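You operate a simulated robot arm through the tools that you are given. There is no shell and no other tool. Be economical: measure what you need, move in short steps, check, and stop when the job is done.

You run a simulated two-armed robot. Do the job below in one go: nothing can be reset, and whatever is moved stays where it is left.

JOB
Close the grey drawer. Fetch the card with the smallest size on its label from the top of the steel top bench and set it on top of the blue roll there. Take the green cap from the top of the teal bench and leave it on top of the purple roll. Take the dark red cap on the top of the orange bench and put it away on the top of the rinse test sheet. Fetch the green filter from the top of the orange bench and set it in the black bin. Put the red bore block that says "75" from the top of the orange bench on the lower shelf of the wall bench. Fetch the green ring and set it in the blue tray. Take the teal can on the top of the gauge bench and put it away on the second shelf from the bottom of the green rack. Put the yellow block on top of the orange bracket on the top of the gauge bench. Put the blue card from the top of the switch desk on top of the grey roll. Stack the 50 teal filter from the top of the orange bench on top of the 10 teal filter. Take the oblong cover marked "57" from the top of the gauge bench and put it on top of the grey flat cover there. Pull the gauge box lid open. The order is free. Set down upright: teal can.

The check looks at the end state, three seconds after you hand in, the way a careful person would. Anything else that was tipped, shoved, dropped, spilled or broken makes it a failure. A push-on lid holds only when it is set on centred and level and pressed home; a screw cap is set on level and turned clockwise until tight. Flat cloth is picked up by pressing the open fingertips on it (5 to 10 N) and closing them slowly along it; thin cloth reads only 2 to 8 mm in the jaws.

ROBOT AND FRAMES
Two 7-joint arms with two-finger parallel grippers on one trunk, on a base that drives. Base frame: it is fixed to the floor where the robot stands at the start and does not move with it; the origin is under the middle of the robot, x ahead of it, y to its left, z up; the surface under the hand at the start is at about z = 800. Lengths are in mm, angles in rad, forces in N, time in s.
The left shoulder is at the start at [70, 130, 1037], the right one opposite. With the tool pointing down near the work surface each hand reaches from about 220 to 520 mm from the robot's upright axis, wherever it stands, measured 20 degrees to its own side. Places, roughly: black bin (26x22x22 cm) [-14000, 1300, 900]; blue card [-13000, 7250, 750]; blue roll (9x9x10 cm) [-2500, -5100, 900]; blue tray (30x19x6 cm) [-3900, 7300, 900]; card [-2250, -5250, 1000]; dark red cap [-14000, 750, 750]; flat cover (15x15x4 cm) [1900, 6800, 800]; gauge box lid [1800, 6200, 900]; green cap (8x7x3 cm) [-3600, -5100, 900]; green filter [-13750, 750, 750]; green ring (6x6x2 cm) [200, 6200, 800]; grey drawer [400, -200, 700]; grey roll (9x9x10 cm) [-13000, 7300, 800]; lower shelf of the wall bench [-14100, 2300, 200]; oblong cover [1750, 6750, 750]; orange bracket (8x5x4 cm) [700, 6800, 800]; purple roll (8x8x9 cm) [-3800, -5100, 900]; red bore block [-14000, 1000, 750]; second shelf of the green rack [-5200, 7500, 500]; teal can [0, 6750, 750]; teal filter [-14000, 750, 750]; top of the rinse test sheet [1300, 6300, 800]; yellow block (4x4x4 cm) [900, 6900, 800]. Payload 1.57 kg a hand.
The TCP of each hand is the grasp point between the finger pads, 30 mm short of the fingertips. In the tool frame z runs along the fingers and y along their closing line. The gripper opens to 80 mm. The fingers are 17 mm wide and 12 mm thick; the gripper's body (40 by 82 mm) begins 80 mm behind the TCP.
Orientation is that of the tool frame in the base frame, as [roll, pitch, yaw] about the fixed x, y, z axes, in that order (R = Rz(yaw) Ry(pitch) Rx(roll)). With the fingers straight down and closing along the base's y, the tool's x points along the base's -x, its y along +y and its z along -z.

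CONTROLS
- The arms move only by the tool servo_tool. It takes "left_rows", "right_rows" or both (then of equal length, played together; a hand with none holds still); each is a list of rows, each an object (a shift or turn left out is 0, a gripper value left out holds the last) with "dp": the shift along the base's x, y, z in units of 300 mm (1.0 is 300 mm), a list of three; "rotation": the turn, a rotation vector about the base's x, y, z in units of 45 degrees (1.0 is 45 degrees), a list of three; "jaw": the opening, from 0 (shut) to 1 (fully open). In form: [{"dp": [x, y, z], "rotation": [wx, wy, wz], "jaw": jaw}, ...]. A call has 1 to 10 rows; each row is the pose to reach, as a shift and turn from the pose commanded when the call began. A call with a number of a shift or a turn outside -1 to 1 is refused whole. Rows are played at 5 a second. More than 50 mm and 0.15 rad between two rows, or a gripper value outside its range, and nothing of the call is played. A pose out of reach is approached as far as the arm can. The call stops where the force on the tool passes 40 N (or 10 N more than at its start, if that is more) or the arm is blocked; 0.2 s more then pass. Each finger travels about 108 mm/s and halts on what it meets, pressing with about 26 N; the grip force reading is that of the motor and also rises with nothing between the fingers. The clock runs only during rows and for 0.2 s after the last one: add rows that repeat a pose to give the fingers time. It gives the time, the measured TCP pose, the force on the tool (base axes), the opening and the grip force at its end, in the units of the frame above (readings bear some noise), with the torque about the TCP (base axes, N m) and any sound that the robot's microphone picked up.
- Cameras (640 x 400 px; columns grow to the right, rows downward): "scene" is now at [116.5, -6.6, 1230.7]; the picture's right is [-0.12, -0.99, 0.00], its down [-0.86, 0.10, -0.49] and it looks along [0.49, -0.06, -0.87] (base axes); focal length 258 px, centre (320, 200). "left" rides on the left gripper at [72, 7, -122] in its tool frame; the picture's right is [-0.09, 1.00, 0.00], its down [-0.84, -0.08, -0.54] and it looks along [-0.54, -0.05, 0.84] (tool axes); focal length 238 px, centre (320, 200). "right" rides on the right gripper at [72, -7, -122] in its tool frame; the picture's right is [0.09, 1.00, 0.00], its down [-0.84, 0.08, -0.54] and it looks along [-0.54, 0.05, 0.84] (tool axes); focal length 238 px, centre (320, 200). There is no depth. A picture from a camera that has moved, and an enlarged one, comes with that camera's place and axes in the base frame and with its lens.
- snapshot(camera): a new picture of that camera. It takes no simulated time.
- slide_trunk(by): slides the trunk up (or, below 0, down) by that many mm; the arms and the scene camera ride with it, the base frame stays. It gives what a move gives, with no picture.
- drive_base(legs): drives the robot by 1 to 6 legs, each [ahead, left, turn to the left] in mm, mm and rad, along the robot's own axes; the way and the turn of a leg run together, so that a leg with both is an arc; at most 1500 mm and 3.142 rad a leg. The arms and the cameras ride along, it lands a little off, and it stops where it bumps. It gives what a move gives.
- head_to(pan, tilt): turns the head with the scene camera to pan (to the left, within 1.501 rad either way) and tilt (down, from -0.506 to 1.204), counted from straight ahead of the robot. It gives what a move gives.
- zoom(camera, box): a new picture of the part [left, top, right, bottom] of that camera's present view, enlarged. It takes no simulated time.
- sign_off(): hands the job in; it is judged then, once.

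Work in short steps. Places have to be worked out from the pictures, the camera data and where the tool is seen: move nearer, look again, correct. Check each grasp and each placing, and mend what went wrong. You have 567 turns and 370 pictures in all, those below and enlarged ones among them. Open the grippers and draw the arms clear of the work before you hand the job in, unless the task says otherwise; then end with one line.

The tools are called after "Request:" as name(argument=value, ...) on one line, values as JSON. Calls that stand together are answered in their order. servo_tool: Moves the arms, as the interface text tells. Its arguments: {"type":"object","properties":{"left_rows":{"type":"array","items":{"type":"object","properties":{"dp":{"type":"array","items":{"type":"number"}},"rotation":{"type":"array","items":{"type":"number"}},"jaw":{"type":"number"}}}},"right_rows":{"type":"array","items":{"type":"object","properties":{"dp":{"type":"array","items":{"type":"number"}},"rotation":{"type":"array","items":{"type":"number"}},"jaw":{"type":"number"}}}}},"required":[]} The other tools are called the same way: slide_trunk (by) slides the trunk up or down; drive_base (legs) drives the base; head_to (pan, tilt) turns the head that bears the scene camera; snapshot (camera) takes a picture; zoom (camera, box) takes an enlarged picture of a part of a camera's view; sign_off () hands the job in.

At the start:

```text
clock: 0.0
left_tool_pos: [370.1, 79.7, 898.1]
left_tool_rot: [-3.142, 0.001, -3.14]
left_force: [0.0, -0.3, -0.5]
left_wrist_torque: [-0.03, -0.01, -0.01]
left_finger_gap: 79.9
left_gripper_force: 0.0
right_tool_pos: [273.7, -182.0, 961.5]
right_tool_rot: [3.141, 0.0, 3.14]
right_force: [-0.5, -0.5, -0.3]
right_wrist_torque: [0.02, 0.03, 0.02]
right_finger_gap: 79.9
right_gripper_force: 0.0
trunk travel left (down, up): [-675.0, 265.0]
robot x, y, heading: [1.8, -1.3, 0.001]
head pan, tilt: [-0.117, 1.056]
```

scene: 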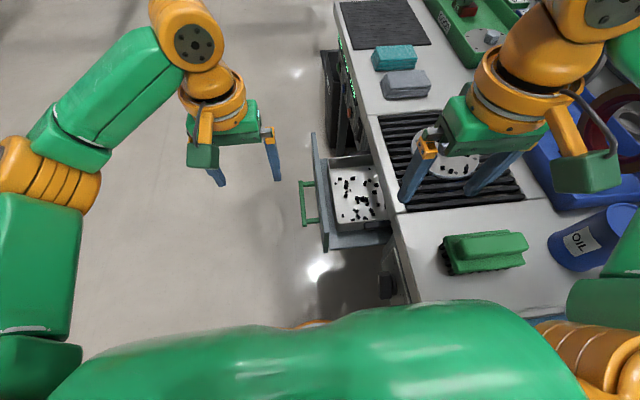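
right: 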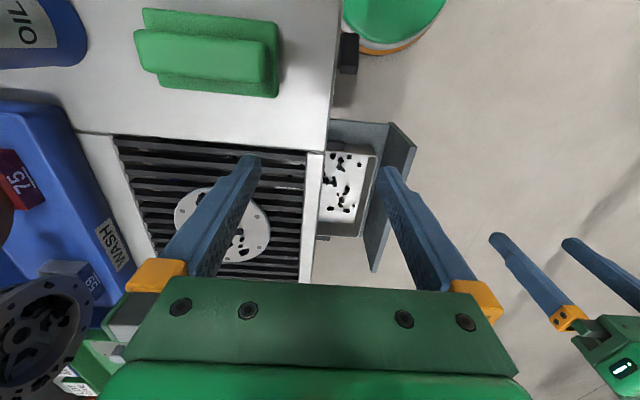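
left: 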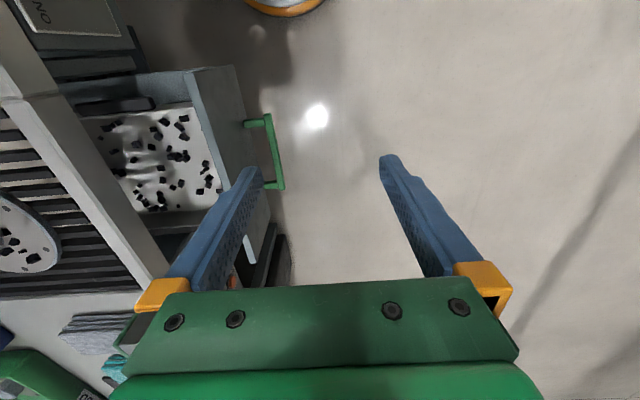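

The drawer stands open along +y, with its handle near [428, -3, 668]. I'll shut the left jaw and lower it just left of the handle.

Request:
servo_tool(left_rows=[{"dp": [0.06, 0, -0.14], "jaw": 0}, {"dp": [0.12, 0, -0.28], "jaw": 0}, {"dp": [0.193, 0, -0.42], "jaw": 0}, {"dp": [0.193, 0, -0.56], "jaw": 0}, {"dp": [0.193, 0, -0.7], "jaw": 0}, {"dp": [0.193, 0, -0.71], "jaw": 0}])

Request:
snapshot(camera="scene")

Request:
snapshot(camera="left")

```text
clock: 1.4
left_tool_pos: [428.2, 80.6, 682.6]
left_tool_rot: [-3.141, 0.0, 3.14]
left_force: [-0.6, 0.5, -0.4]
left_wrist_torque: [-0.01, 0.02, 0.02]
left_finger_gap: 0.0
left_gripper_force: 21.2
right_tool_pos: [273.4, -182.2, 960.7]
right_tool_rot: [-3.141, 0.001, 3.141]
right_force: [0.3, -0.9, 0.2]
right_wrist_torque: [0.01, 0.0, 0.0]
right_finger_gap: 80.1
right_gripper_force: 0.1
trunk travel left (down, up): [-675.0, 265.0]
robot x, y, heading: [0.4, -2.3, -0.005]
head pan, tilt: [-0.117, 1.056]
```

```text
366 pictures are left
camera scene: at [116.5, -6.6, 1230.8], right [-0.12, -0.99, 0.0], down [-0.86, 0.1, -0.49], along [0.49, -0.06, -0.87], focal length 258 px, centre (320, 200)
```

scene: 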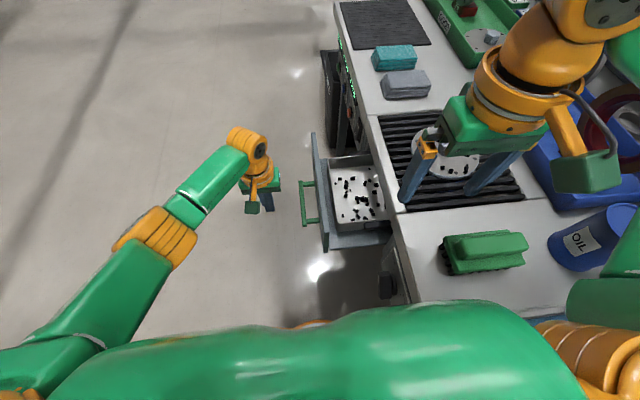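

```text
365 pictures are left
camera left: at [355.5, 87.9, 805.5], right [0.09, 1.0, 0.0], down [0.84, -0.08, 0.54], along [0.54, -0.05, -0.84], focal length 238 px, centre (320, 200)
```

left: 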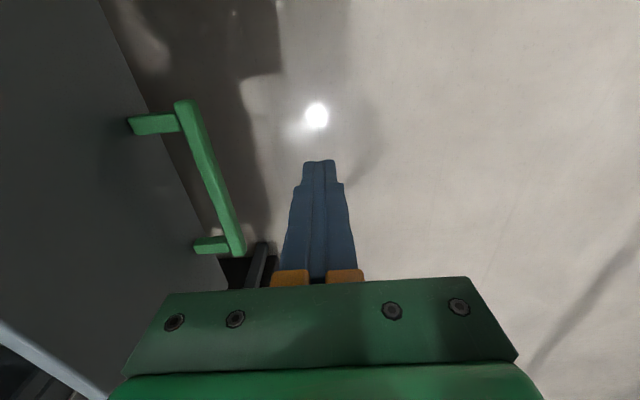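

The handle bar is at about z 650. I'll lower a bit and push along -y.

Request:
servo_tool(left_rows=[{"dp": [0, 0, -0.06], "jaw": 0}, {"dp": [0, -0.12, -0.06], "jaw": 0}, {"dp": [0, -0.22, -0.06], "jaw": 0}, {"dp": [0, -0.3, -0.06], "jaw": 0}, {"dp": [0, -0.38, -0.06], "jaw": 0}, {"dp": [0, -0.46, -0.06], "jaw": 0}, {"dp": [0, -0.54, -0.06], "jaw": 0}, {"dp": [0, -0.6, -0.06], "jaw": 0}])

Request:
snapshot(camera="scene")

```text
clock: 3.2
left_tool_pos: [385.4, -58.9, 686.8]
left_tool_rot: [-3.14, 0.001, 3.141]
left_force: [0.1, 0.5, 0.5]
left_wrist_torque: [-0.03, 0.04, -0.02]
left_finger_gap: 0.0
left_gripper_force: 21.7
left hand out of reach, approached as far as the arm can: row 3, 4, 5, 6, 7, 8
right_tool_pos: [273.5, -182.3, 961.2]
right_tool_rot: [-3.142, 0.0, 3.141]
right_force: [0.5, 0.4, 0.2]
right_wrist_torque: [0.01, 0.0, 0.03]
right_finger_gap: 79.6
right_gripper_force: 0.1
trunk travel left (down, up): [-675.0, 265.0]
robot x, y, heading: [1.1, 2.1, -0.001]
head pan, tilt: [-0.117, 1.056]
```

```text
364 pictures are left
camera scene: at [116.8, -6.5, 1230.7], right [-0.12, -0.99, 0.0], down [-0.86, 0.1, -0.49], along [0.49, -0.06, -0.87], focal length 258 px, centre (320, 200)
```

scene: 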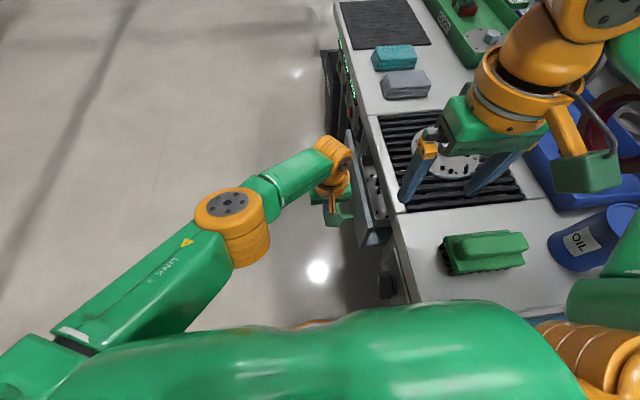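

Out of reach with ~60 mm to go. I'll back the left hand off and up, raise the right hand, and lower the trunk by 120 for more reach.

Request:
servo_tool(left_rows=[{"dp": [0.1, 0.15, 0], "jaw": 0}, {"dp": [0.14, 0.3, 0.1], "jaw": 0}, {"dp": [0.14, 0.3, 0.25], "jaw": 0}, {"dp": [0.14, 0.3, 0.4], "jaw": 0}], right_rows=[{"dp": [0, 0, 0.1]}, {"dp": [0, 0, 0.2]}, {"dp": [0, 0, 0.3]}, {"dp": [0, 0, 0.4]}])

Request:
slide_trunk(by=-120)

```text
refused: row 1 steps farther than a row can; nothing moved
```

```text
clock: 4.7
left_tool_pos: [385.5, -59.5, 570.7]
left_tool_rot: [-3.137, 0.011, 3.14]
left_force: [-3.9, 0.3, 10.9]
left_wrist_torque: [-0.37, -0.25, -0.13]
left_finger_gap: 0.2
left_gripper_force: 21.4
right_tool_pos: [272.1, -182.2, 842.5]
right_tool_rot: [3.14, 0.004, -3.141]
right_force: [0.1, -0.8, 0.0]
right_wrist_torque: [0.0, 0.04, 0.0]
right_finger_gap: 79.8
right_gripper_force: 0.1
trunk travel left (down, up): [-555.0, 385.0]
robot x, y, heading: [-0.5, -0.5, -0.001]
head pan, tilt: [-0.117, 1.056]
stopped: the force on the tool passed its limit at 44 N (the readings are from after the stop); the commanded pose is now the measured one
```

The refused move meant the trunk slid alone, and the left hand touched something. Looking before correcting.

Request:
snapshot(camera="scene")

Request:
snapshot(camera="left")

Request:
snapshot(camera="right")

```text
363 pictures are left
camera scene: at [113.5, -5.8, 1111.2], right [-0.12, -0.99, 0.0], down [-0.86, 0.1, -0.5], along [0.49, -0.06, -0.87], focal length 258 px, centre (320, 200)
```

scene: 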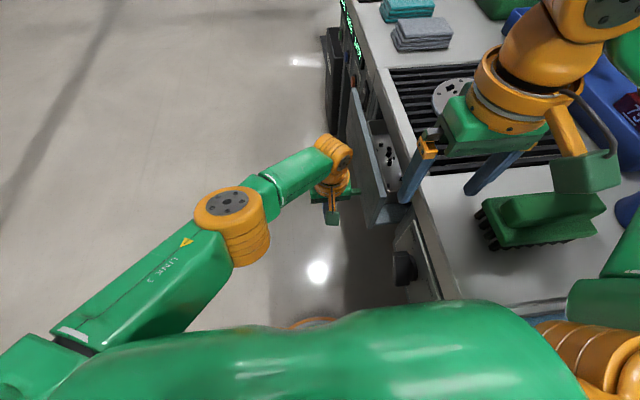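

```text
362 pictures are left
camera left: at [312.7, -51.9, 692.3], right [0.09, 1.0, 0.0], down [0.83, -0.07, 0.55], along [0.55, -0.05, -0.83], focal length 238 px, centre (320, 200)
```

left: 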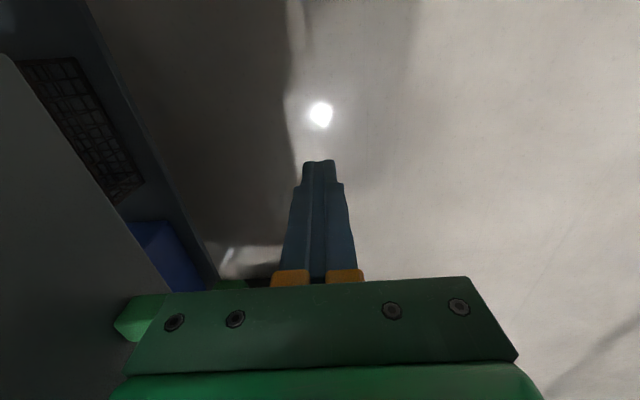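

```text
361 pictures are left
camera right: at [197.6, -188.8, 964.9], right [-0.09, 1.0, 0.0], down [0.84, 0.08, 0.54], along [0.54, 0.05, -0.84], focal length 238 px, centre (320, 200)
```

right: 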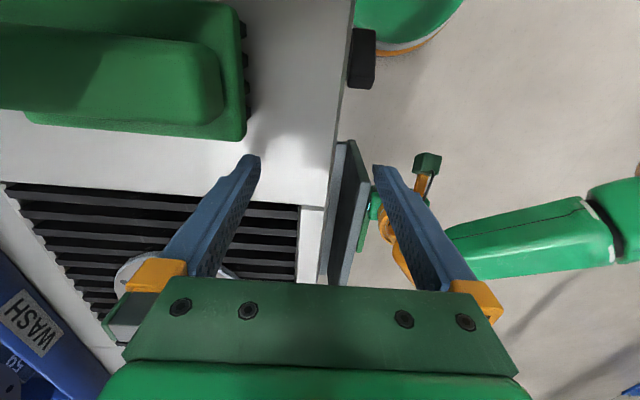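

No harm; the gripper body only rests on the handle bar. I'll move it out and up, then raise the right hand.

Request:
servo_tool(left_rows=[{"dp": [0, 0, 0.05], "jaw": 0}, {"dp": [0.05, 0.13, 0.05], "jaw": 0}, {"dp": [0.1, 0.26, 0.05], "jaw": 0}, {"dp": [0.14, 0.26, 0.19], "jaw": 0}, {"dp": [0.14, 0.26, 0.3], "jaw": 0}], right_rows=[{"dp": [0, 0, 0.1]}, {"dp": [0, 0, 0.2]}, {"dp": [0, 0, 0.3]}, {"dp": [0, 0, 0.4]}, {"dp": [0, 0, 0.4]}])

```text
clock: 5.9
left_tool_pos: [427.9, 16.3, 660.7]
left_tool_rot: [-3.136, 0.009, -3.14]
left_force: [-0.2, -0.1, 0.2]
left_wrist_torque: [-0.01, -0.02, 0.0]
left_finger_gap: 0.1
left_gripper_force: 21.3
right_tool_pos: [272.2, -182.2, 961.1]
right_tool_rot: [3.139, 0.0, -3.141]
right_force: [-0.2, 1.2, 0.2]
right_wrist_torque: [0.0, 0.0, 0.0]
right_finger_gap: 79.7
right_gripper_force: 0.1
trunk travel left (down, up): [-555.0, 385.0]
robot x, y, heading: [5.1, 0.3, 0.003]
head pan, tilt: [-0.117, 1.056]
```

Now pushing along -y until it stops.

Request:
servo_tool(left_rows=[{"dp": [0, -0.14, 0], "jaw": 0}, {"dp": [0, -0.22, 0], "jaw": 0}, {"dp": [0, -0.3, 0], "jaw": 0}, {"dp": [0, -0.37, 0], "jaw": 0}, {"dp": [0, -0.44, 0], "jaw": 0}, {"dp": [0, -0.5, 0], "jaw": 0}, {"dp": [0, -0.56, 0], "jaw": 0}, {"dp": [0, -0.62, 0], "jaw": 0}])

Request:
snapshot(camera="scene")

```text
clock: 7.7
left_tool_pos: [382.8, -80.1, 665.7]
left_tool_rot: [-3.137, 0.009, -3.139]
left_force: [0.3, 0.4, -0.6]
left_wrist_torque: [0.01, 0.0, 0.0]
left_finger_gap: 0.2
left_gripper_force: 21.5
left hand out of reach, approached as far as the arm can: row 2, 3, 4, 5, 6, 7, 8
right_tool_pos: [272.9, -183.3, 961.9]
right_tool_rot: [3.141, -0.001, -3.141]
right_force: [-0.4, -0.4, 0.0]
right_wrist_torque: [0.02, 0.01, -0.01]
right_finger_gap: 80.1
right_gripper_force: 0.1
trunk travel left (down, up): [-555.0, 385.0]
robot x, y, heading: [0.9, -0.3, 0.003]
head pan, tilt: [-0.117, 1.056]
```

```text
360 pictures are left
camera scene: at [116.6, -6.8, 1110.9], right [-0.12, -0.99, 0.0], down [-0.86, 0.1, -0.49], along [0.49, -0.06, -0.87], focal length 258 px, centre (320, 200)
```

scene: 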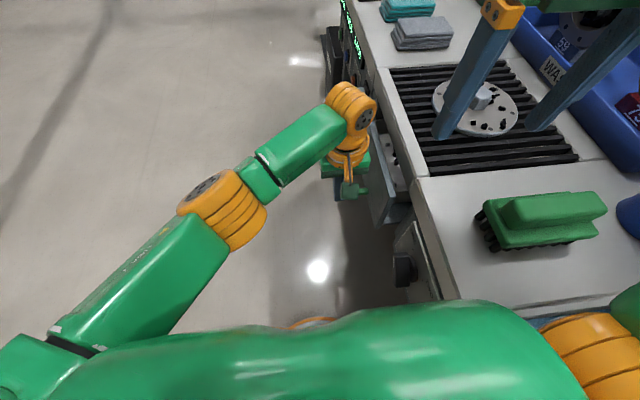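

Still short ~40-50 mm. Turning the base slightly right will sweep the hand further along -y.

Request:
drive_base(legs=[[0, 0, -0.1]])

Request:
snapshot(camera="scene")

```text
clock: 8.6
left_tool_pos: [373.7, -112.1, 664.4]
left_tool_rot: [-3.137, 0.011, 3.045]
left_force: [5.0, 19.8, 0.0]
left_wrist_torque: [0.48, -0.15, 0.18]
left_finger_gap: 0.0
left_gripper_force: 21.4
right_tool_pos: [253.5, -205.0, 961.3]
right_tool_rot: [-3.135, 0.0, 3.043]
right_force: [-0.4, -0.2, 0.4]
right_wrist_torque: [-0.01, 0.01, 0.0]
right_finger_gap: 80.0
right_gripper_force: 0.2
trunk travel left (down, up): [-555.0, 385.0]
robot x, y, heading: [-2.6, -0.2, -0.099]
head pan, tilt: [-0.117, 1.056]
```

```text
359 pictures are left
camera scene: at [116.4, -13.2, 1110.8], right [-0.21, -0.98, 0.0], down [-0.85, 0.18, -0.49], along [0.48, -0.11, -0.87], focal length 258 px, centre (320, 200)
```

scene: 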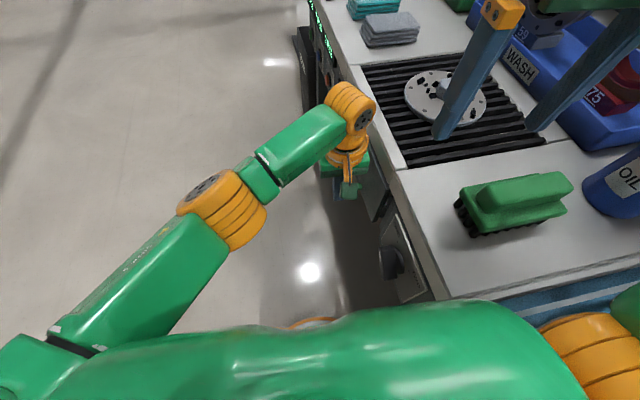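

It looks nearly closed and there's 20 N on the hand. A bit more turn to press it home.

Request:
drive_base(legs=[[0, 0, -0.06]])

Request:
snapshot(camera="left")

```text
clock: 9.4
left_tool_pos: [374.3, -112.5, 665.2]
left_tool_rot: [3.122, 0.015, 3.037]
left_force: [-0.6, 10.7, 4.6]
left_wrist_torque: [0.15, -0.02, 0.04]
left_finger_gap: 0.2
left_gripper_force: 21.3
right_tool_pos: [247.2, -210.5, 961.8]
right_tool_rot: [3.141, 0.002, 3.025]
right_force: [-0.9, 0.2, 0.2]
right_wrist_torque: [0.0, -0.01, 0.04]
right_finger_gap: 79.8
right_gripper_force: 0.0
trunk travel left (down, up): [-555.0, 385.0]
robot x, y, heading: [-3.8, 1.6, -0.12]
head pan, tilt: [-0.117, 1.056]
stopped in leg 1: the force on the tool passed its limit at 49 N (the readings are from after the stop); the commanded pose is now the measured one
```

```text
358 pictures are left
camera left: at [301.2, -101.1, 786.2], right [0.19, 0.98, 0.02], down [0.82, -0.17, 0.55], along [0.54, -0.09, -0.83], focal length 238 px, centre (320, 200)
```

left: 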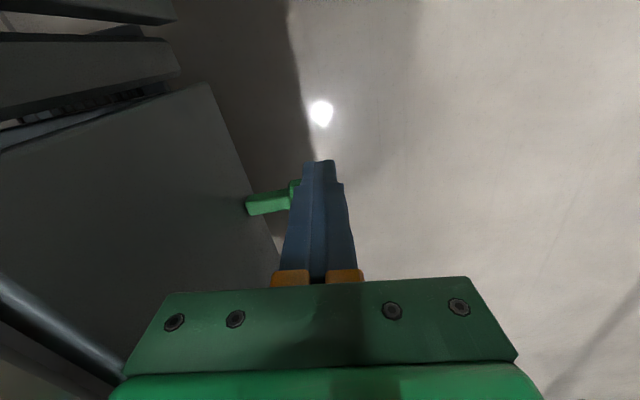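

Blocked at the same y. Need to see whether it's fully home or the body is hitting the bench; I'll back off and look.

Request:
servo_tool(left_rows=[{"dp": [0, 0.14, 0], "jaw": 0}, {"dp": [0, 0.28, 0], "jaw": 0}, {"dp": [0, 0.42, 0.0], "jaw": 0}, {"dp": [0, 0.42, 0.14], "jaw": 0}, {"dp": [0, 0.42, 0.28], "jaw": 0}, {"dp": [0, 0.42, 0.42], "jaw": 0}, {"dp": [0, 0.42, 0.56], "jaw": 0}])

Request:
snapshot(camera="left")

Request:
snapshot(camera="scene")

```text
clock: 11.0
left_tool_pos: [373.9, 11.5, 832.3]
left_tool_rot: [3.121, 0.014, 3.036]
left_force: [0.3, -0.1, 0.5]
left_wrist_torque: [0.01, -0.02, 0.0]
left_finger_gap: 0.0
left_gripper_force: 21.8
right_tool_pos: [248.5, -213.8, 960.8]
right_tool_rot: [-3.141, -0.001, 3.024]
right_force: [0.0, -0.7, 0.2]
right_wrist_torque: [-0.01, -0.02, -0.04]
right_finger_gap: 79.9
right_gripper_force: 0.1
trunk travel left (down, up): [-555.0, 385.0]
robot x, y, heading: [1.1, 0.4, -0.124]
head pan, tilt: [-0.117, 1.056]
```

```text
357 pictures are left
camera left: at [300.9, 23.4, 954.5], right [0.2, 0.98, 0.02], down [0.82, -0.17, 0.55], along [0.54, -0.09, -0.83], focal length 238 px, centre (320, 200)
```

left: 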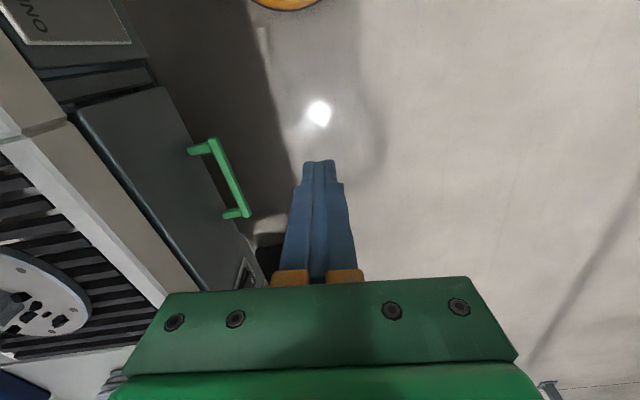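

```text
356 pictures are left
camera scene: at [114.4, -19.5, 1110.9], right [-0.23, -0.97, 0.0], down [-0.85, 0.2, -0.49], along [0.48, -0.11, -0.87], focal length 258 px, centre (320, 200)
```

scene: 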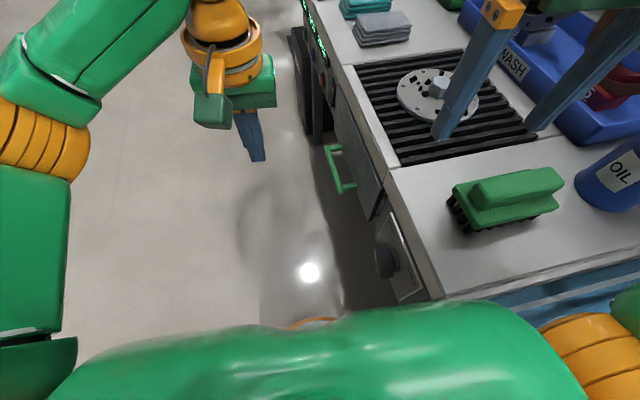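

Request:
zoom(camera="left", box=[40, 50, 280, 300])

Request:
zoom(camera="scene", box=[290, 60, 450, 260])

```text
1.60 times, centred on (160, 175) of left
camera zoom: at [300.9, 23.4, 954.5], right [0.2, 0.98, 0.02], down [0.82, -0.17, 0.55], along [0.54, -0.09, -0.83], focal length 381 px, centre (576, 240)
```

zoom: 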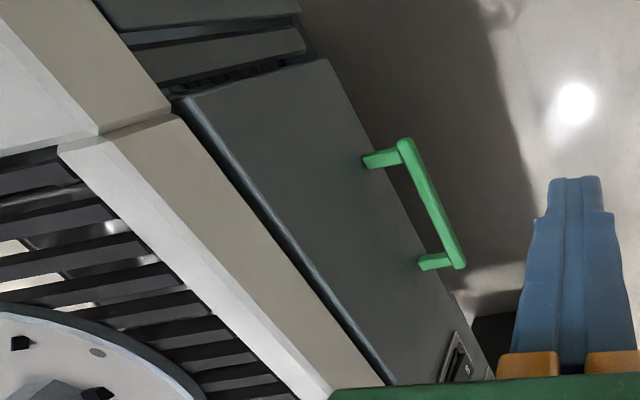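

```text
2.00 times, centred on (370, 160) of scene
camera zoom: at [114.4, -19.5, 1110.9], right [-0.23, -0.97, 0.0], down [-0.85, 0.2, -0.49], along [0.48, -0.11, -0.87], focal length 517 px, centre (220, 280)
```

zoom: 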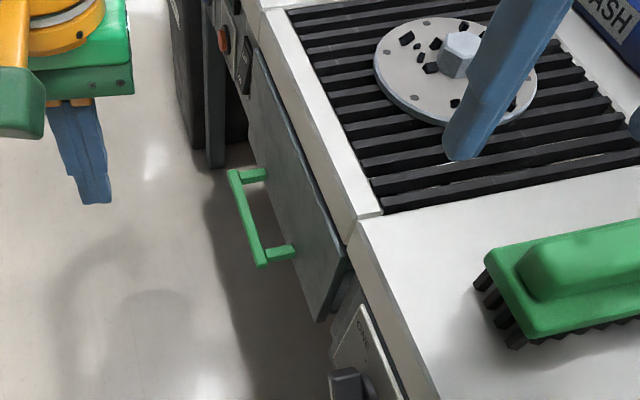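

The drawer is home against its stop (front face at the bench face). Next I'll raise the trunk, shift left away from the bench, and look around.

Request:
slide_trunk(by=120)

Request:
drive_base(legs=[[0, 600, 0], [0, 0, 3.0]])

Request:
head_to(pan=0, tilt=0.25)

Request:
snapshot(camera="scene")

```text
clock: 12.5
left_tool_pos: [373.6, 12.0, 952.3]
left_tool_rot: [3.122, 0.013, 3.036]
left_force: [0.0, 0.2, -0.7]
left_wrist_torque: [0.02, -0.01, 0.01]
left_finger_gap: 0.2
left_gripper_force: 20.9
right_tool_pos: [248.9, -212.3, 1079.8]
right_tool_rot: [3.139, 0.001, 3.025]
right_force: [-0.2, -0.5, -0.4]
right_wrist_torque: [0.01, -0.02, 0.0]
right_finger_gap: 80.0
right_gripper_force: 0.0
trunk travel left (down, up): [-675.0, 265.0]
robot x, y, heading: [0.2, 0.1, -0.118]
head pan, tilt: [-0.117, 1.056]
```

```text
clock: 22.9
left_tool_pos: [-300.7, 635.3, 952.3]
left_tool_rot: [3.123, 0.013, -0.253]
left_force: [0.3, 0.8, 0.1]
left_wrist_torque: [0.0, 0.0, 0.01]
left_finger_gap: 0.0
left_gripper_force: 21.5
right_tool_pos: [-144.2, 838.4, 1079.7]
right_tool_rot: [3.141, -0.001, -0.265]
right_force: [0.5, 0.2, 0.0]
right_wrist_torque: [0.0, 0.0, -0.02]
right_finger_gap: 80.0
right_gripper_force: 0.0
trunk travel left (down, up): [-675.0, 265.0]
robot x, y, heading: [69.9, 589.9, 2.878]
head pan, tilt: [-0.117, 1.056]
```

```text
clock: 24.0
left_tool_pos: [-301.3, 635.7, 951.8]
left_tool_rot: [3.123, 0.012, -0.252]
left_force: [-0.1, -0.9, -0.3]
left_wrist_torque: [0.0, 0.0, 0.01]
left_finger_gap: 0.2
left_gripper_force: 21.6
right_tool_pos: [-143.6, 838.9, 1080.5]
right_tool_rot: [3.139, -0.001, -0.265]
right_force: [-0.2, -0.7, 0.9]
right_wrist_torque: [0.0, -0.05, -0.03]
right_finger_gap: 79.9
right_gripper_force: 0.1
trunk travel left (down, up): [-675.0, 265.0]
robot x, y, heading: [71.0, 595.2, 2.877]
head pan, tilt: [0.0, 0.25]
```

```text
353 pictures are left
camera scene: at [-67.6, 630.2, 1298.8], right [0.26, 0.96, 0.0], down [0.24, -0.07, -0.97], along [-0.93, 0.25, -0.25], focal length 258 px, centre (320, 200)
```

scene: 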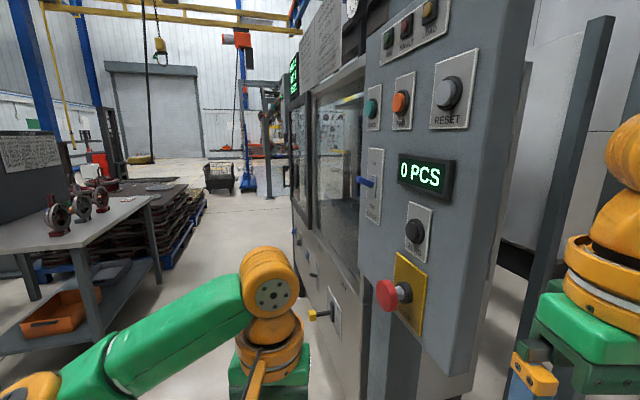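

There's a machine close on the right side now. I'll look left to find the way.

Request:
head_to(pan=1.0, tilt=0.35)

Request:
snapshot(camera="scene")

Request:
head_to(pan=0.2, tilt=0.6)

Request:
snapshot(camera="scene")

```text
clock: 25.3
left_tool_pos: [-301.2, 634.7, 952.5]
left_tool_rot: [3.123, 0.012, -0.253]
left_force: [0.4, 0.7, 0.0]
left_wrist_torque: [0.0, -0.01, 0.07]
left_finger_gap: 0.0
left_gripper_force: 21.3
right_tool_pos: [-144.2, 839.2, 1080.8]
right_tool_rot: [3.139, -0.001, -0.265]
right_force: [0.9, 0.5, -0.2]
right_wrist_torque: [0.0, -0.04, 0.0]
right_finger_gap: 79.9
right_gripper_force: 0.0
trunk travel left (down, up): [-675.0, 265.0]
robot x, y, heading: [70.9, 591.0, 2.875]
head pan, tilt: [1.0, 0.351]
```

```text
352 pictures are left
camera scene: at [-46.7, 543.3, 1289.5], right [-0.67, 0.74, 0.0], down [0.26, 0.23, -0.94], along [-0.7, -0.63, -0.34], focal length 258 px, centre (320, 200)
```

scene: 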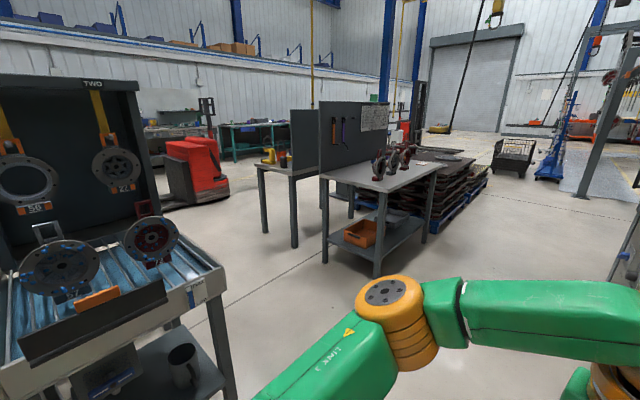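

```text
clock: 26.4
left_tool_pos: [-302.2, 636.2, 952.0]
left_tool_rot: [3.121, 0.012, -0.249]
left_force: [-1.1, 0.0, -0.1]
left_wrist_torque: [-0.01, 0.01, 0.0]
left_finger_gap: 0.1
left_gripper_force: 21.6
right_tool_pos: [-144.2, 838.5, 1079.7]
right_tool_rot: [3.14, 0.002, -0.263]
right_force: [-0.3, 0.6, -0.3]
right_wrist_torque: [0.02, 0.05, -0.01]
right_finger_gap: 79.9
right_gripper_force: 0.1
trunk travel left (down, up): [-675.0, 265.0]
robot x, y, heading: [68.6, 591.5, 2.877]
head pan, tilt: [0.201, 0.6]
```

```text
351 pictures are left
camera scene: at [-65.7, 611.2, 1266.7], right [0.06, 1.0, 0.0], down [0.56, -0.04, -0.83], along [-0.82, 0.05, -0.56], focal length 258 px, centre (320, 200)
```

scene: 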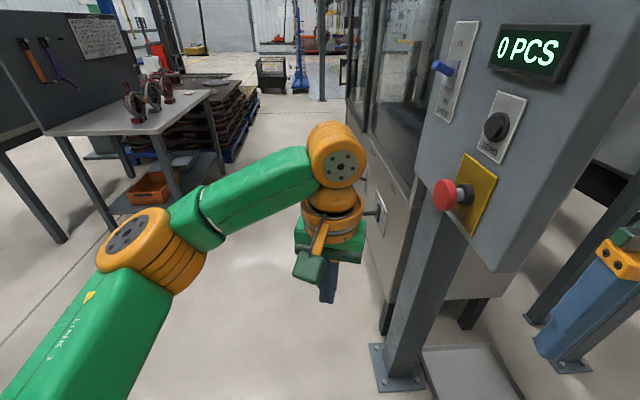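

Layout computed: lane at x≈-950 between the roller bench (x>-370) and grey tables (x<-1530). I'll drive there and face -y.

Request:
drive_base(legs=[[100, 350, 0], [808, 200, 0], [0, 0, 1.835], [1200, 0, 0]])

Request:
head_to(pan=0, tilt=0.35)

Request:
snapshot(camera="scene")

```text
clock: 42.9
left_tool_pos: [-896.8, -1293.2, 951.7]
left_tool_rot: [3.123, 0.014, 1.577]
left_force: [0.5, 0.4, 1.1]
left_wrist_torque: [0.0, 0.03, -0.02]
left_finger_gap: 0.0
left_gripper_force: 21.4
right_tool_pos: [-1132.0, -1193.8, 1081.4]
right_tool_rot: [3.139, 0.0, 1.566]
right_force: [-0.2, 0.7, 0.5]
right_wrist_torque: [0.03, -0.03, -0.01]
right_finger_gap: 80.2
right_gripper_force: 0.1
trunk travel left (down, up): [-675.0, 265.0]
robot x, y, heading: [-950.6, -923.1, -1.574]
head pan, tilt: [0.201, 0.6]
```

```text
clock: 43.7
left_tool_pos: [-895.3, -1293.2, 952.6]
left_tool_rot: [3.122, 0.01, 1.578]
left_force: [0.9, -0.7, 0.0]
left_wrist_torque: [0.02, -0.04, 0.02]
left_finger_gap: 0.1
left_gripper_force: 21.6
right_tool_pos: [-1132.8, -1193.6, 1080.3]
right_tool_rot: [3.139, 0.001, 1.566]
right_force: [-0.1, 0.9, 1.0]
right_wrist_torque: [0.04, 0.01, 0.01]
right_finger_gap: 80.0
right_gripper_force: 0.1
trunk travel left (down, up): [-675.0, 265.0]
robot x, y, heading: [-949.0, -924.0, -1.577]
head pan, tilt: [0.0, 0.351]
```

```text
350 pictures are left
camera scene: at [-948.6, -1064.5, 1289.4], right [-1.0, 0.01, 0.0], down [0.0, 0.34, -0.94], along [-0.01, -0.94, -0.34], focal length 258 px, centre (320, 200)
```

scene: 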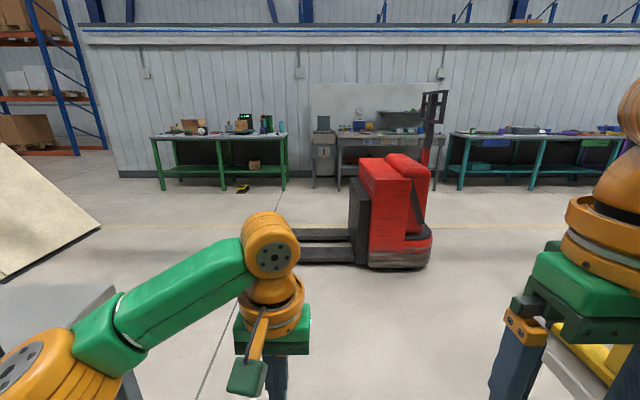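

The pallet truck blocks straight ahead (x -400..-1880). I'll look to the right for a way past it.

Request:
head_to(pan=-0.8, tilt=0.5)

Request:
snapshot(camera="scene")

```text
clock: 44.8
left_tool_pos: [-896.0, -1292.8, 950.8]
left_tool_rot: [3.121, 0.013, 1.58]
left_force: [0.0, -0.5, 0.0]
left_wrist_torque: [0.02, 0.03, -0.01]
left_finger_gap: 0.2
left_gripper_force: 21.5
right_tool_pos: [-1133.3, -1193.3, 1081.1]
right_tool_rot: [3.14, 0.0, 1.565]
right_force: [0.3, -0.4, 0.7]
right_wrist_torque: [-0.01, -0.03, 0.0]
right_finger_gap: 79.9
right_gripper_force: 0.1
trunk travel left (down, up): [-675.0, 265.0]
robot x, y, heading: [-950.8, -924.9, -1.576]
head pan, tilt: [-0.799, 0.499]
```

```text
349 pictures are left
camera scene: at [-1013.6, -1034.5, 1275.8], right [-0.69, 0.72, 0.0], down [0.34, 0.33, -0.88], along [-0.63, -0.61, -0.48], focal length 258 px, centre (320, 200)
```

scene: 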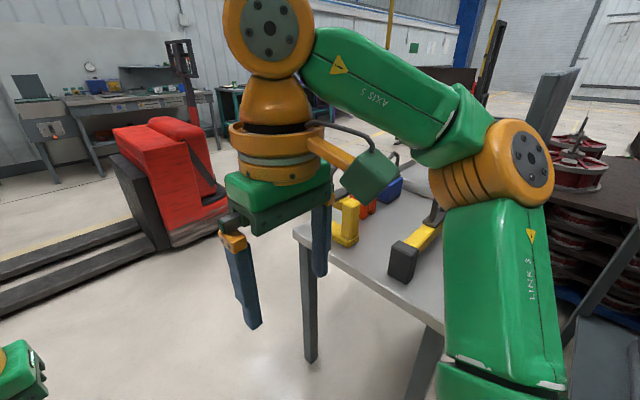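

I'll go down to y≈-2130, turn to -x, pass between the table and truck, then turn to -y again.

Request:
drive_base(legs=[[1206, 0, 0], [0, 0, -1.566], [1500, 0, 0], [0, 0, 1.571]])

Request:
head_to(pan=0, tilt=0.35)

Request:
snapshot(camera="scene")

```text
clock: 65.5
left_tool_pos: [-2403.0, -2505.2, 952.7]
left_tool_rot: [3.121, 0.011, 1.583]
left_force: [-1.0, -0.2, -0.5]
left_wrist_torque: [-0.01, 0.0, 0.02]
left_finger_gap: 0.0
left_gripper_force: 21.6
right_tool_pos: [-2639.9, -2408.2, 1081.1]
right_tool_rot: [3.14, 0.002, 1.573]
right_force: [0.9, -0.4, -1.2]
right_wrist_torque: [0.05, 0.03, 0.03]
right_finger_gap: 80.0
right_gripper_force: 0.1
trunk travel left (down, up): [-675.0, 265.0]
robot x, y, heading: [-2458.5, -2133.0, -1.569]
head pan, tilt: [-0.799, 0.499]
```

```text
clock: 66.7
left_tool_pos: [-2402.5, -2505.0, 952.0]
left_tool_rot: [3.12, 0.013, 1.583]
left_force: [-0.1, -0.1, 0.3]
left_wrist_torque: [-0.02, -0.03, 0.03]
left_finger_gap: 0.0
left_gripper_force: 21.5
right_tool_pos: [-2640.6, -2407.0, 1080.4]
right_tool_rot: [3.141, 0.0, 1.57]
right_force: [0.7, -0.8, 0.6]
right_wrist_torque: [0.01, 0.01, 0.05]
right_finger_gap: 79.8
right_gripper_force: 0.0
trunk travel left (down, up): [-675.0, 265.0]
robot x, y, heading: [-2459.8, -2136.7, -1.573]
head pan, tilt: [0.0, 0.351]
```

```text
348 pictures are left
camera scene: at [-2457.4, -2277.2, 1289.4], right [-1.0, 0.0, 0.0], down [0.0, 0.34, -0.94], along [0.0, -0.94, -0.34], focal length 258 px, centre (320, 200)
```

scene: 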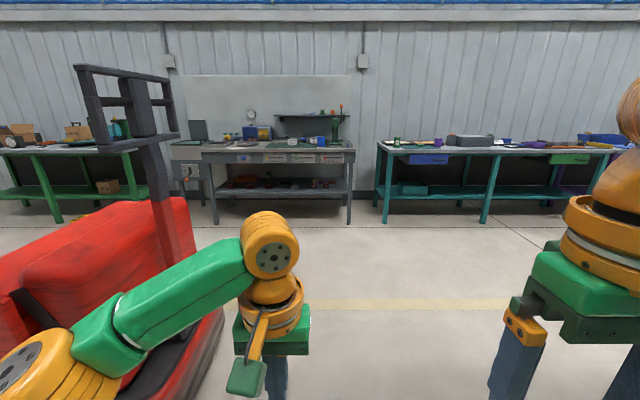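

Clear path ahead. Drive to about [-2400, -4350] and look at the steel bench.

Request:
drive_base(legs=[[1500, 0, 0], [700, 60, 0]])

Request:
head_to(pan=0, tilt=0.6)

Request:
snapshot(camera="scene")

```text
clock: 77.6
left_tool_pos: [-2318.8, -4707.7, 953.4]
left_tool_rot: [3.122, 0.012, 1.596]
left_force: [0.1, 0.2, -0.7]
left_wrist_torque: [0.04, -0.01, 0.04]
left_finger_gap: 0.1
left_gripper_force: 21.4
right_tool_pos: [-2555.9, -4611.7, 1081.3]
right_tool_rot: [3.14, -0.002, 1.583]
right_force: [0.1, -0.2, 0.6]
right_wrist_torque: [0.01, 0.0, -0.02]
right_finger_gap: 80.1
right_gripper_force: 0.1
trunk travel left (down, up): [-675.0, 265.0]
robot x, y, heading: [-2374.8, -4334.0, -1.559]
head pan, tilt: [0.0, 0.351]
```

```text
clock: 78.3
left_tool_pos: [-2318.5, -4708.5, 951.9]
left_tool_rot: [3.122, 0.012, 1.594]
left_force: [0.1, 0.2, -0.9]
left_wrist_torque: [0.0, 0.02, -0.04]
left_finger_gap: 0.0
left_gripper_force: 21.3
right_tool_pos: [-2555.7, -4612.7, 1081.0]
right_tool_rot: [3.14, 0.0, 1.582]
right_force: [-0.1, 0.7, 0.6]
right_wrist_torque: [0.01, -0.04, 0.01]
right_finger_gap: 80.1
right_gripper_force: 0.0
trunk travel left (down, up): [-675.0, 265.0]
robot x, y, heading: [-2376.5, -4338.5, -1.561]
head pan, tilt: [0.0, 0.6]
```

```text
347 pictures are left
camera scene: at [-2374.1, -4476.0, 1266.7], right [-1.0, -0.01, 0.0], down [-0.01, 0.56, -0.83], along [0.01, -0.83, -0.56], focal length 258 px, centre (320, 200)
```

scene: 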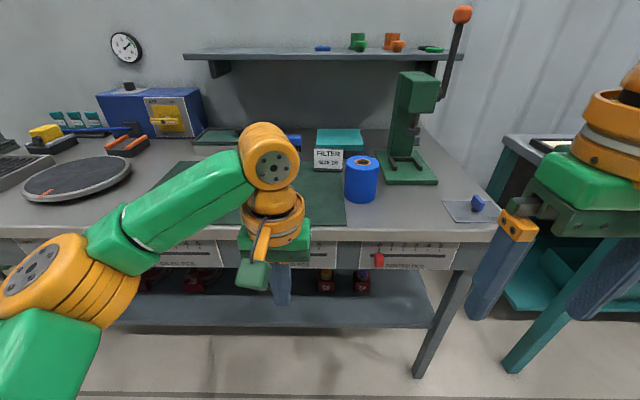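

The blue roll and a "FILTER SIZE" card are visible, but the left arm blocks part of the view. Moving it aside.

Request:
servo_tool(left_rows=[{"dp": [0.13, 0.05, 0.05]}, {"dp": [0.26, 0.1, 0.1]}, {"dp": [0.39, 0.15, 0.15]}, {"dp": [0.52, 0.2, 0.2]}, {"dp": [0.65, 0.25, 0.25]}])

Request:
snapshot(camera="scene")

```text
clock: 79.5
left_tool_pos: [-2120.8, -4632.0, 1027.6]
left_tool_rot: [3.124, 0.013, 1.593]
left_force: [-0.8, -0.4, -0.1]
left_wrist_torque: [-0.02, 0.03, 0.01]
left_finger_gap: 0.0
left_gripper_force: 21.4
right_tool_pos: [-2556.3, -4611.4, 1081.4]
right_tool_rot: [3.142, 0.002, 1.583]
right_force: [0.4, 1.0, 0.5]
right_wrist_torque: [0.02, -0.01, -0.03]
right_finger_gap: 79.8
right_gripper_force: 0.0
trunk travel left (down, up): [-675.0, 265.0]
robot x, y, heading: [-2377.3, -4338.5, -1.563]
head pan, tilt: [0.0, 0.6]
```

```text
346 pictures are left
camera scene: at [-2372.9, -4474.2, 1266.9], right [-1.0, -0.01, 0.0], down [-0.01, 0.56, -0.83], along [0.01, -0.83, -0.56], focal length 258 px, centre (320, 200)
```

scene: 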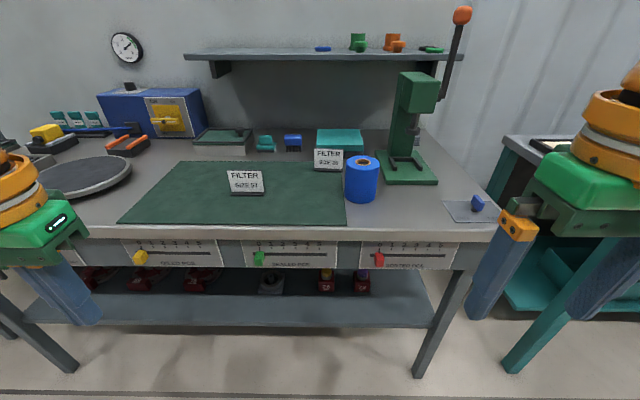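

Two cards are visible; zooming to read them.

Request:
zoom(camera="scene", box=[200, 110, 420, 240])

Request:
zoom(camera="scene", box=[20, 80, 240, 220])

```text
2.91 times, centred on (310, 175) of scene
camera zoom: at [-2372.9, -4474.2, 1266.9], right [-1.0, -0.01, 0.0], down [-0.01, 0.56, -0.83], along [0.01, -0.83, -0.56], focal length 752 px, centre (349, 273)
```

zoom: 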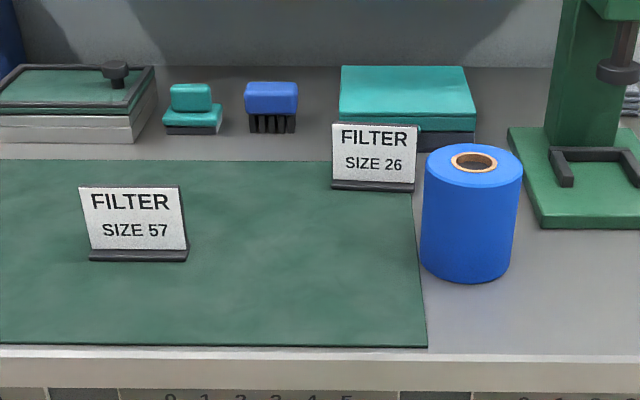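

```text
2.86 times, centred on (130, 150) of scene
camera zoom: at [-2372.9, -4474.2, 1266.9], right [-1.0, -0.01, 0.0], down [-0.01, 0.56, -0.83], along [0.01, -0.83, -0.56], focal length 738 px, centre (863, 343)
```

zoom: 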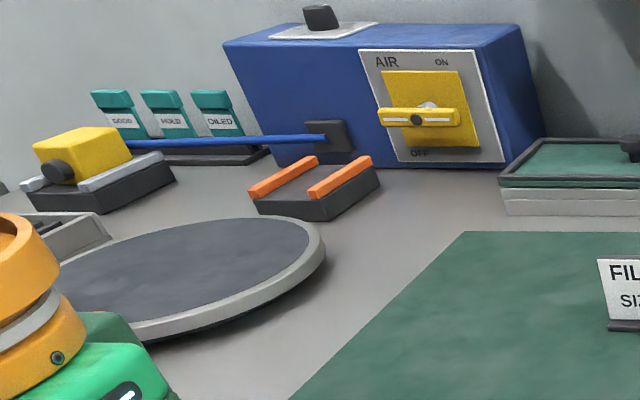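

Card 26 (smaller than 57) stands near [-2391, -5243]; the blue roll's axis is at about [-2473, -5098], top z≈968, bench top ≈868. I'll drive in so the right hand reaches both.

Request:
drive_base(legs=[[0, 130, 0], [300, 0, 0], [60, 0, 0], [60, 0, 0]])

Request:
head_to(pan=-0.2, tilt=0.9)

Request:
snapshot(camera="scene")

Request:
snapshot(camera="right")

```text
clock: 83.6
left_tool_pos: [-1986.3, -5048.5, 1030.0]
left_tool_rot: [3.122, 0.015, 1.595]
left_force: [-0.2, -0.1, 0.1]
left_wrist_torque: [-0.07, -0.01, 0.0]
left_finger_gap: 0.1
left_gripper_force: 21.8
right_tool_pos: [-2421.1, -5027.5, 1081.9]
right_tool_rot: [3.139, 0.005, 1.581]
right_force: [-0.5, 1.4, 0.8]
right_wrist_torque: [-0.04, 0.03, 0.02]
right_finger_gap: 79.8
right_gripper_force: 0.1
trunk travel left (down, up): [-675.0, 265.0]
robot x, y, heading: [-2239.5, -4756.9, -1.56]
head pan, tilt: [0.0, 0.6]
```

```text
clock: 84.4
left_tool_pos: [-1986.7, -5052.9, 1027.7]
left_tool_rot: [3.122, 0.011, 1.596]
left_force: [0.4, 0.5, -0.3]
left_wrist_torque: [0.0, 0.02, -0.02]
left_finger_gap: 0.1
left_gripper_force: 21.4
right_tool_pos: [-2421.3, -5032.7, 1081.6]
right_tool_rot: [3.139, 0.0, 1.58]
right_force: [0.1, -0.8, -0.1]
right_wrist_torque: [-0.01, 0.01, -0.01]
right_finger_gap: 80.2
right_gripper_force: 0.0
trunk travel left (down, up): [-675.0, 265.0]
robot x, y, heading: [-2240.7, -4758.5, -1.563]
head pan, tilt: [-0.201, 0.901]
```

```text
343 pictures are left
camera scene: at [-2254.4, -4881.4, 1241.9], right [-0.98, 0.19, 0.0], down [0.15, 0.77, -0.62], along [-0.12, -0.61, -0.78], focal length 258 px, centre (320, 200)
```

scene: 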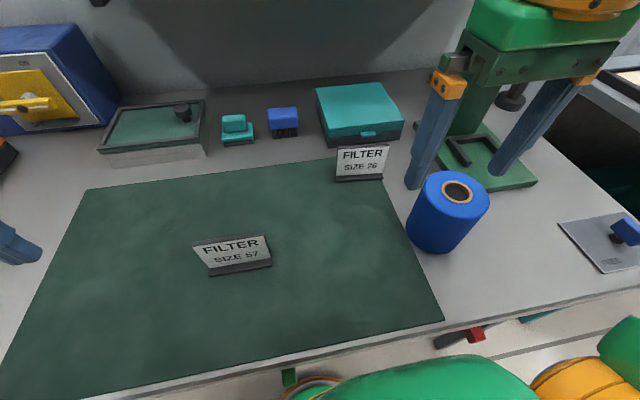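

```text
342 pictures are left
camera right: at [-2429.5, -4960.7, 1204.1], right [0.99, 0.1, 0.0], down [0.09, -0.84, 0.54], along [0.06, -0.54, -0.84], focal length 238 px, centre (320, 200)
```

right: 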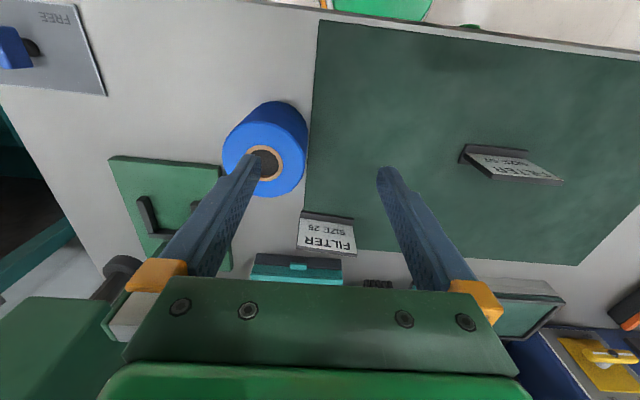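

Card 26 foot ≈ [-2394, -5210], leaning back. I'll move the right hand above it, rotating the closing line to the base's y (two 45° turns).

Request:
servo_tool(right_rows=[{"dp": [0.05, -0.05, 0], "rotation": [0, 0, -0.17], "jaw": 1}, {"dp": [0.093, -0.1, 0], "rotation": [0, 0, -0.34]}, {"dp": [0.093, -0.15, 0], "rotation": [0, 0, -0.51]}, {"dp": [0.093, -0.2, 0], "rotation": [0, 0, -0.68]}, {"dp": [0.093, -0.25, 0], "rotation": [0, 0, -0.85]}, {"dp": [0.093, -0.3, 0], "rotation": [0, 0, -1]}])

Request:
servo_tool(right_rows=[{"dp": [0, -0.05, 0], "rotation": [0, 0, -0.17], "jaw": 1}, {"dp": [0, -0.1, 0], "rotation": [0, 0, -0.34]}, {"dp": [0, -0.15, 0], "rotation": [0, 0, -0.51]}, {"dp": [0, -0.2, 0], "rotation": [0, 0, -0.68]}, {"dp": [0, -0.25, 0], "rotation": [0, 0, -0.85]}, {"dp": [0, -0.31, 0], "rotation": [0, 0, -1]}])

Request:
snapshot(camera="right")

Request:
snapshot(camera="scene")

```text
clock: 85.8
left_tool_pos: [-1987.3, -5053.9, 1027.9]
left_tool_rot: [3.121, 0.009, 1.597]
left_force: [0.5, 0.1, -0.3]
left_wrist_torque: [0.0, 0.02, 0.0]
left_finger_gap: 0.0
left_gripper_force: 21.1
right_tool_pos: [-2393.3, -5121.9, 1080.7]
right_tool_rot: [-3.14, -0.001, 0.795]
right_force: [0.1, 0.9, 0.8]
right_wrist_torque: [-0.01, -0.02, -0.01]
right_finger_gap: 80.1
right_gripper_force: 0.0
trunk travel left (down, up): [-675.0, 265.0]
robot x, y, heading: [-2241.9, -4759.0, -1.561]
head pan, tilt: [-0.201, 0.901]
```

```text
clock: 87.2
left_tool_pos: [-1985.9, -5054.2, 1027.6]
left_tool_rot: [3.123, 0.012, 1.594]
left_force: [1.0, -0.2, 0.3]
left_wrist_torque: [0.01, 0.0, 0.01]
left_finger_gap: 0.0
left_gripper_force: 20.8
right_tool_pos: [-2370.2, -5182.7, 1047.7]
right_tool_rot: [-3.142, 0.002, 0.038]
right_force: [-0.2, -0.4, 0.6]
right_wrist_torque: [0.01, 0.01, -0.01]
right_finger_gap: 80.0
right_gripper_force: 0.0
right hand out of reach, approached as far as the arm can: row 4, 5, 6
trunk travel left (down, up): [-675.0, 265.0]
robot x, y, heading: [-2244.7, -4758.1, -1.563]
head pan, tilt: [-0.201, 0.901]
```

```text
341 pictures are left
camera right: at [-2299.2, -5174.4, 1171.9], right [0.13, -0.99, 0.0], down [-0.83, -0.11, 0.54], along [-0.54, -0.07, -0.84], focal length 238 px, centre (320, 200)
```

right: 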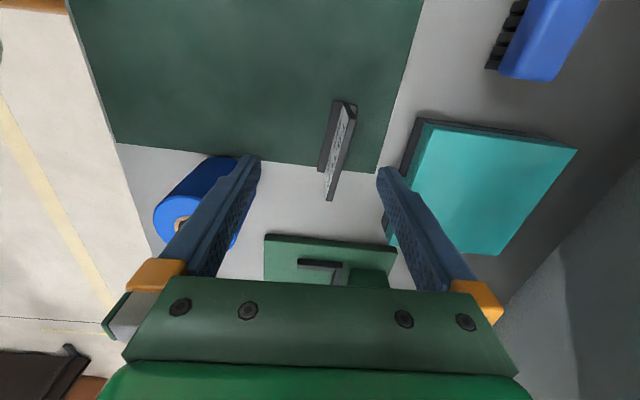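

```text
340 pictures are left
camera scene: at [-2253.6, -4881.8, 1241.8], right [-0.98, 0.19, 0.0], down [0.15, 0.77, -0.62], along [-0.12, -0.61, -0.78], focal length 258 px, centre (320, 200)
```

scene: 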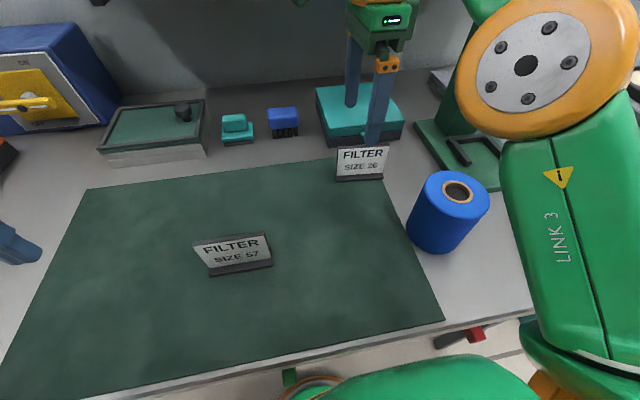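

Request:
zoom(camera="right", box=[270, 80, 410, 220])

Request:
zoom(camera="scene", box=[180, 130, 420, 280])

```text
2.86 times, centred on (340, 150) of right
camera zoom: at [-2299.2, -5174.4, 1171.9], right [0.13, -0.99, 0.0], down [-0.83, -0.11, 0.54], along [-0.54, -0.07, -0.84], focal length 681 px, centre (263, 343)
```

zoom: 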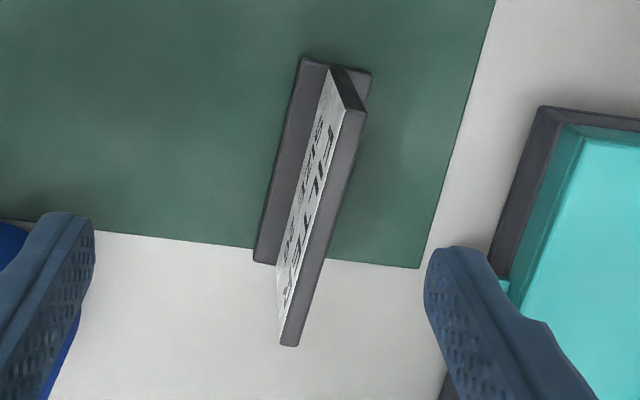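

```text
2.67 times, centred on (300, 205) of scene
camera zoom: at [-2253.6, -4881.8, 1241.8], right [-0.98, 0.19, 0.0], down [0.15, 0.77, -0.62], along [-0.12, -0.61, -0.78], focal length 689 px, centre (373, 187)
```

zoom: 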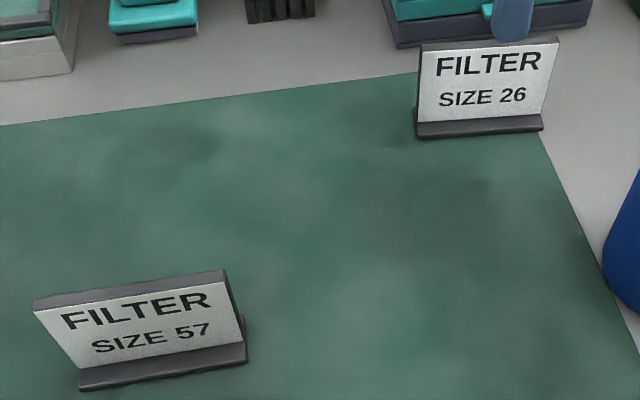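

Card plate is nearly vertical, centre ≈ [-2398, -5208], top z≈950. The hand ran short of reach, so I drive 45 mm closer, then align above it.

Request:
drive_base(legs=[[45, 0, 0]])

```text
clock: 88.1
left_tool_pos: [-1987.3, -5094.2, 1030.3]
left_tool_rot: [3.123, 0.015, 1.596]
left_force: [-1.3, 0.4, 0.5]
left_wrist_torque: [-0.02, 0.0, 0.04]
left_finger_gap: 0.1
left_gripper_force: 21.7
right_tool_pos: [-2370.3, -5223.1, 1050.3]
right_tool_rot: [3.136, 0.0, 0.041]
right_force: [-0.5, 0.7, 0.0]
right_wrist_torque: [-0.06, 0.01, 0.0]
right_finger_gap: 79.9
right_gripper_force: 0.2
trunk travel left (down, up): [-675.0, 265.0]
robot x, y, heading: [-2241.8, -4802.6, -1.562]
head pan, tilt: [-0.201, 0.901]
```

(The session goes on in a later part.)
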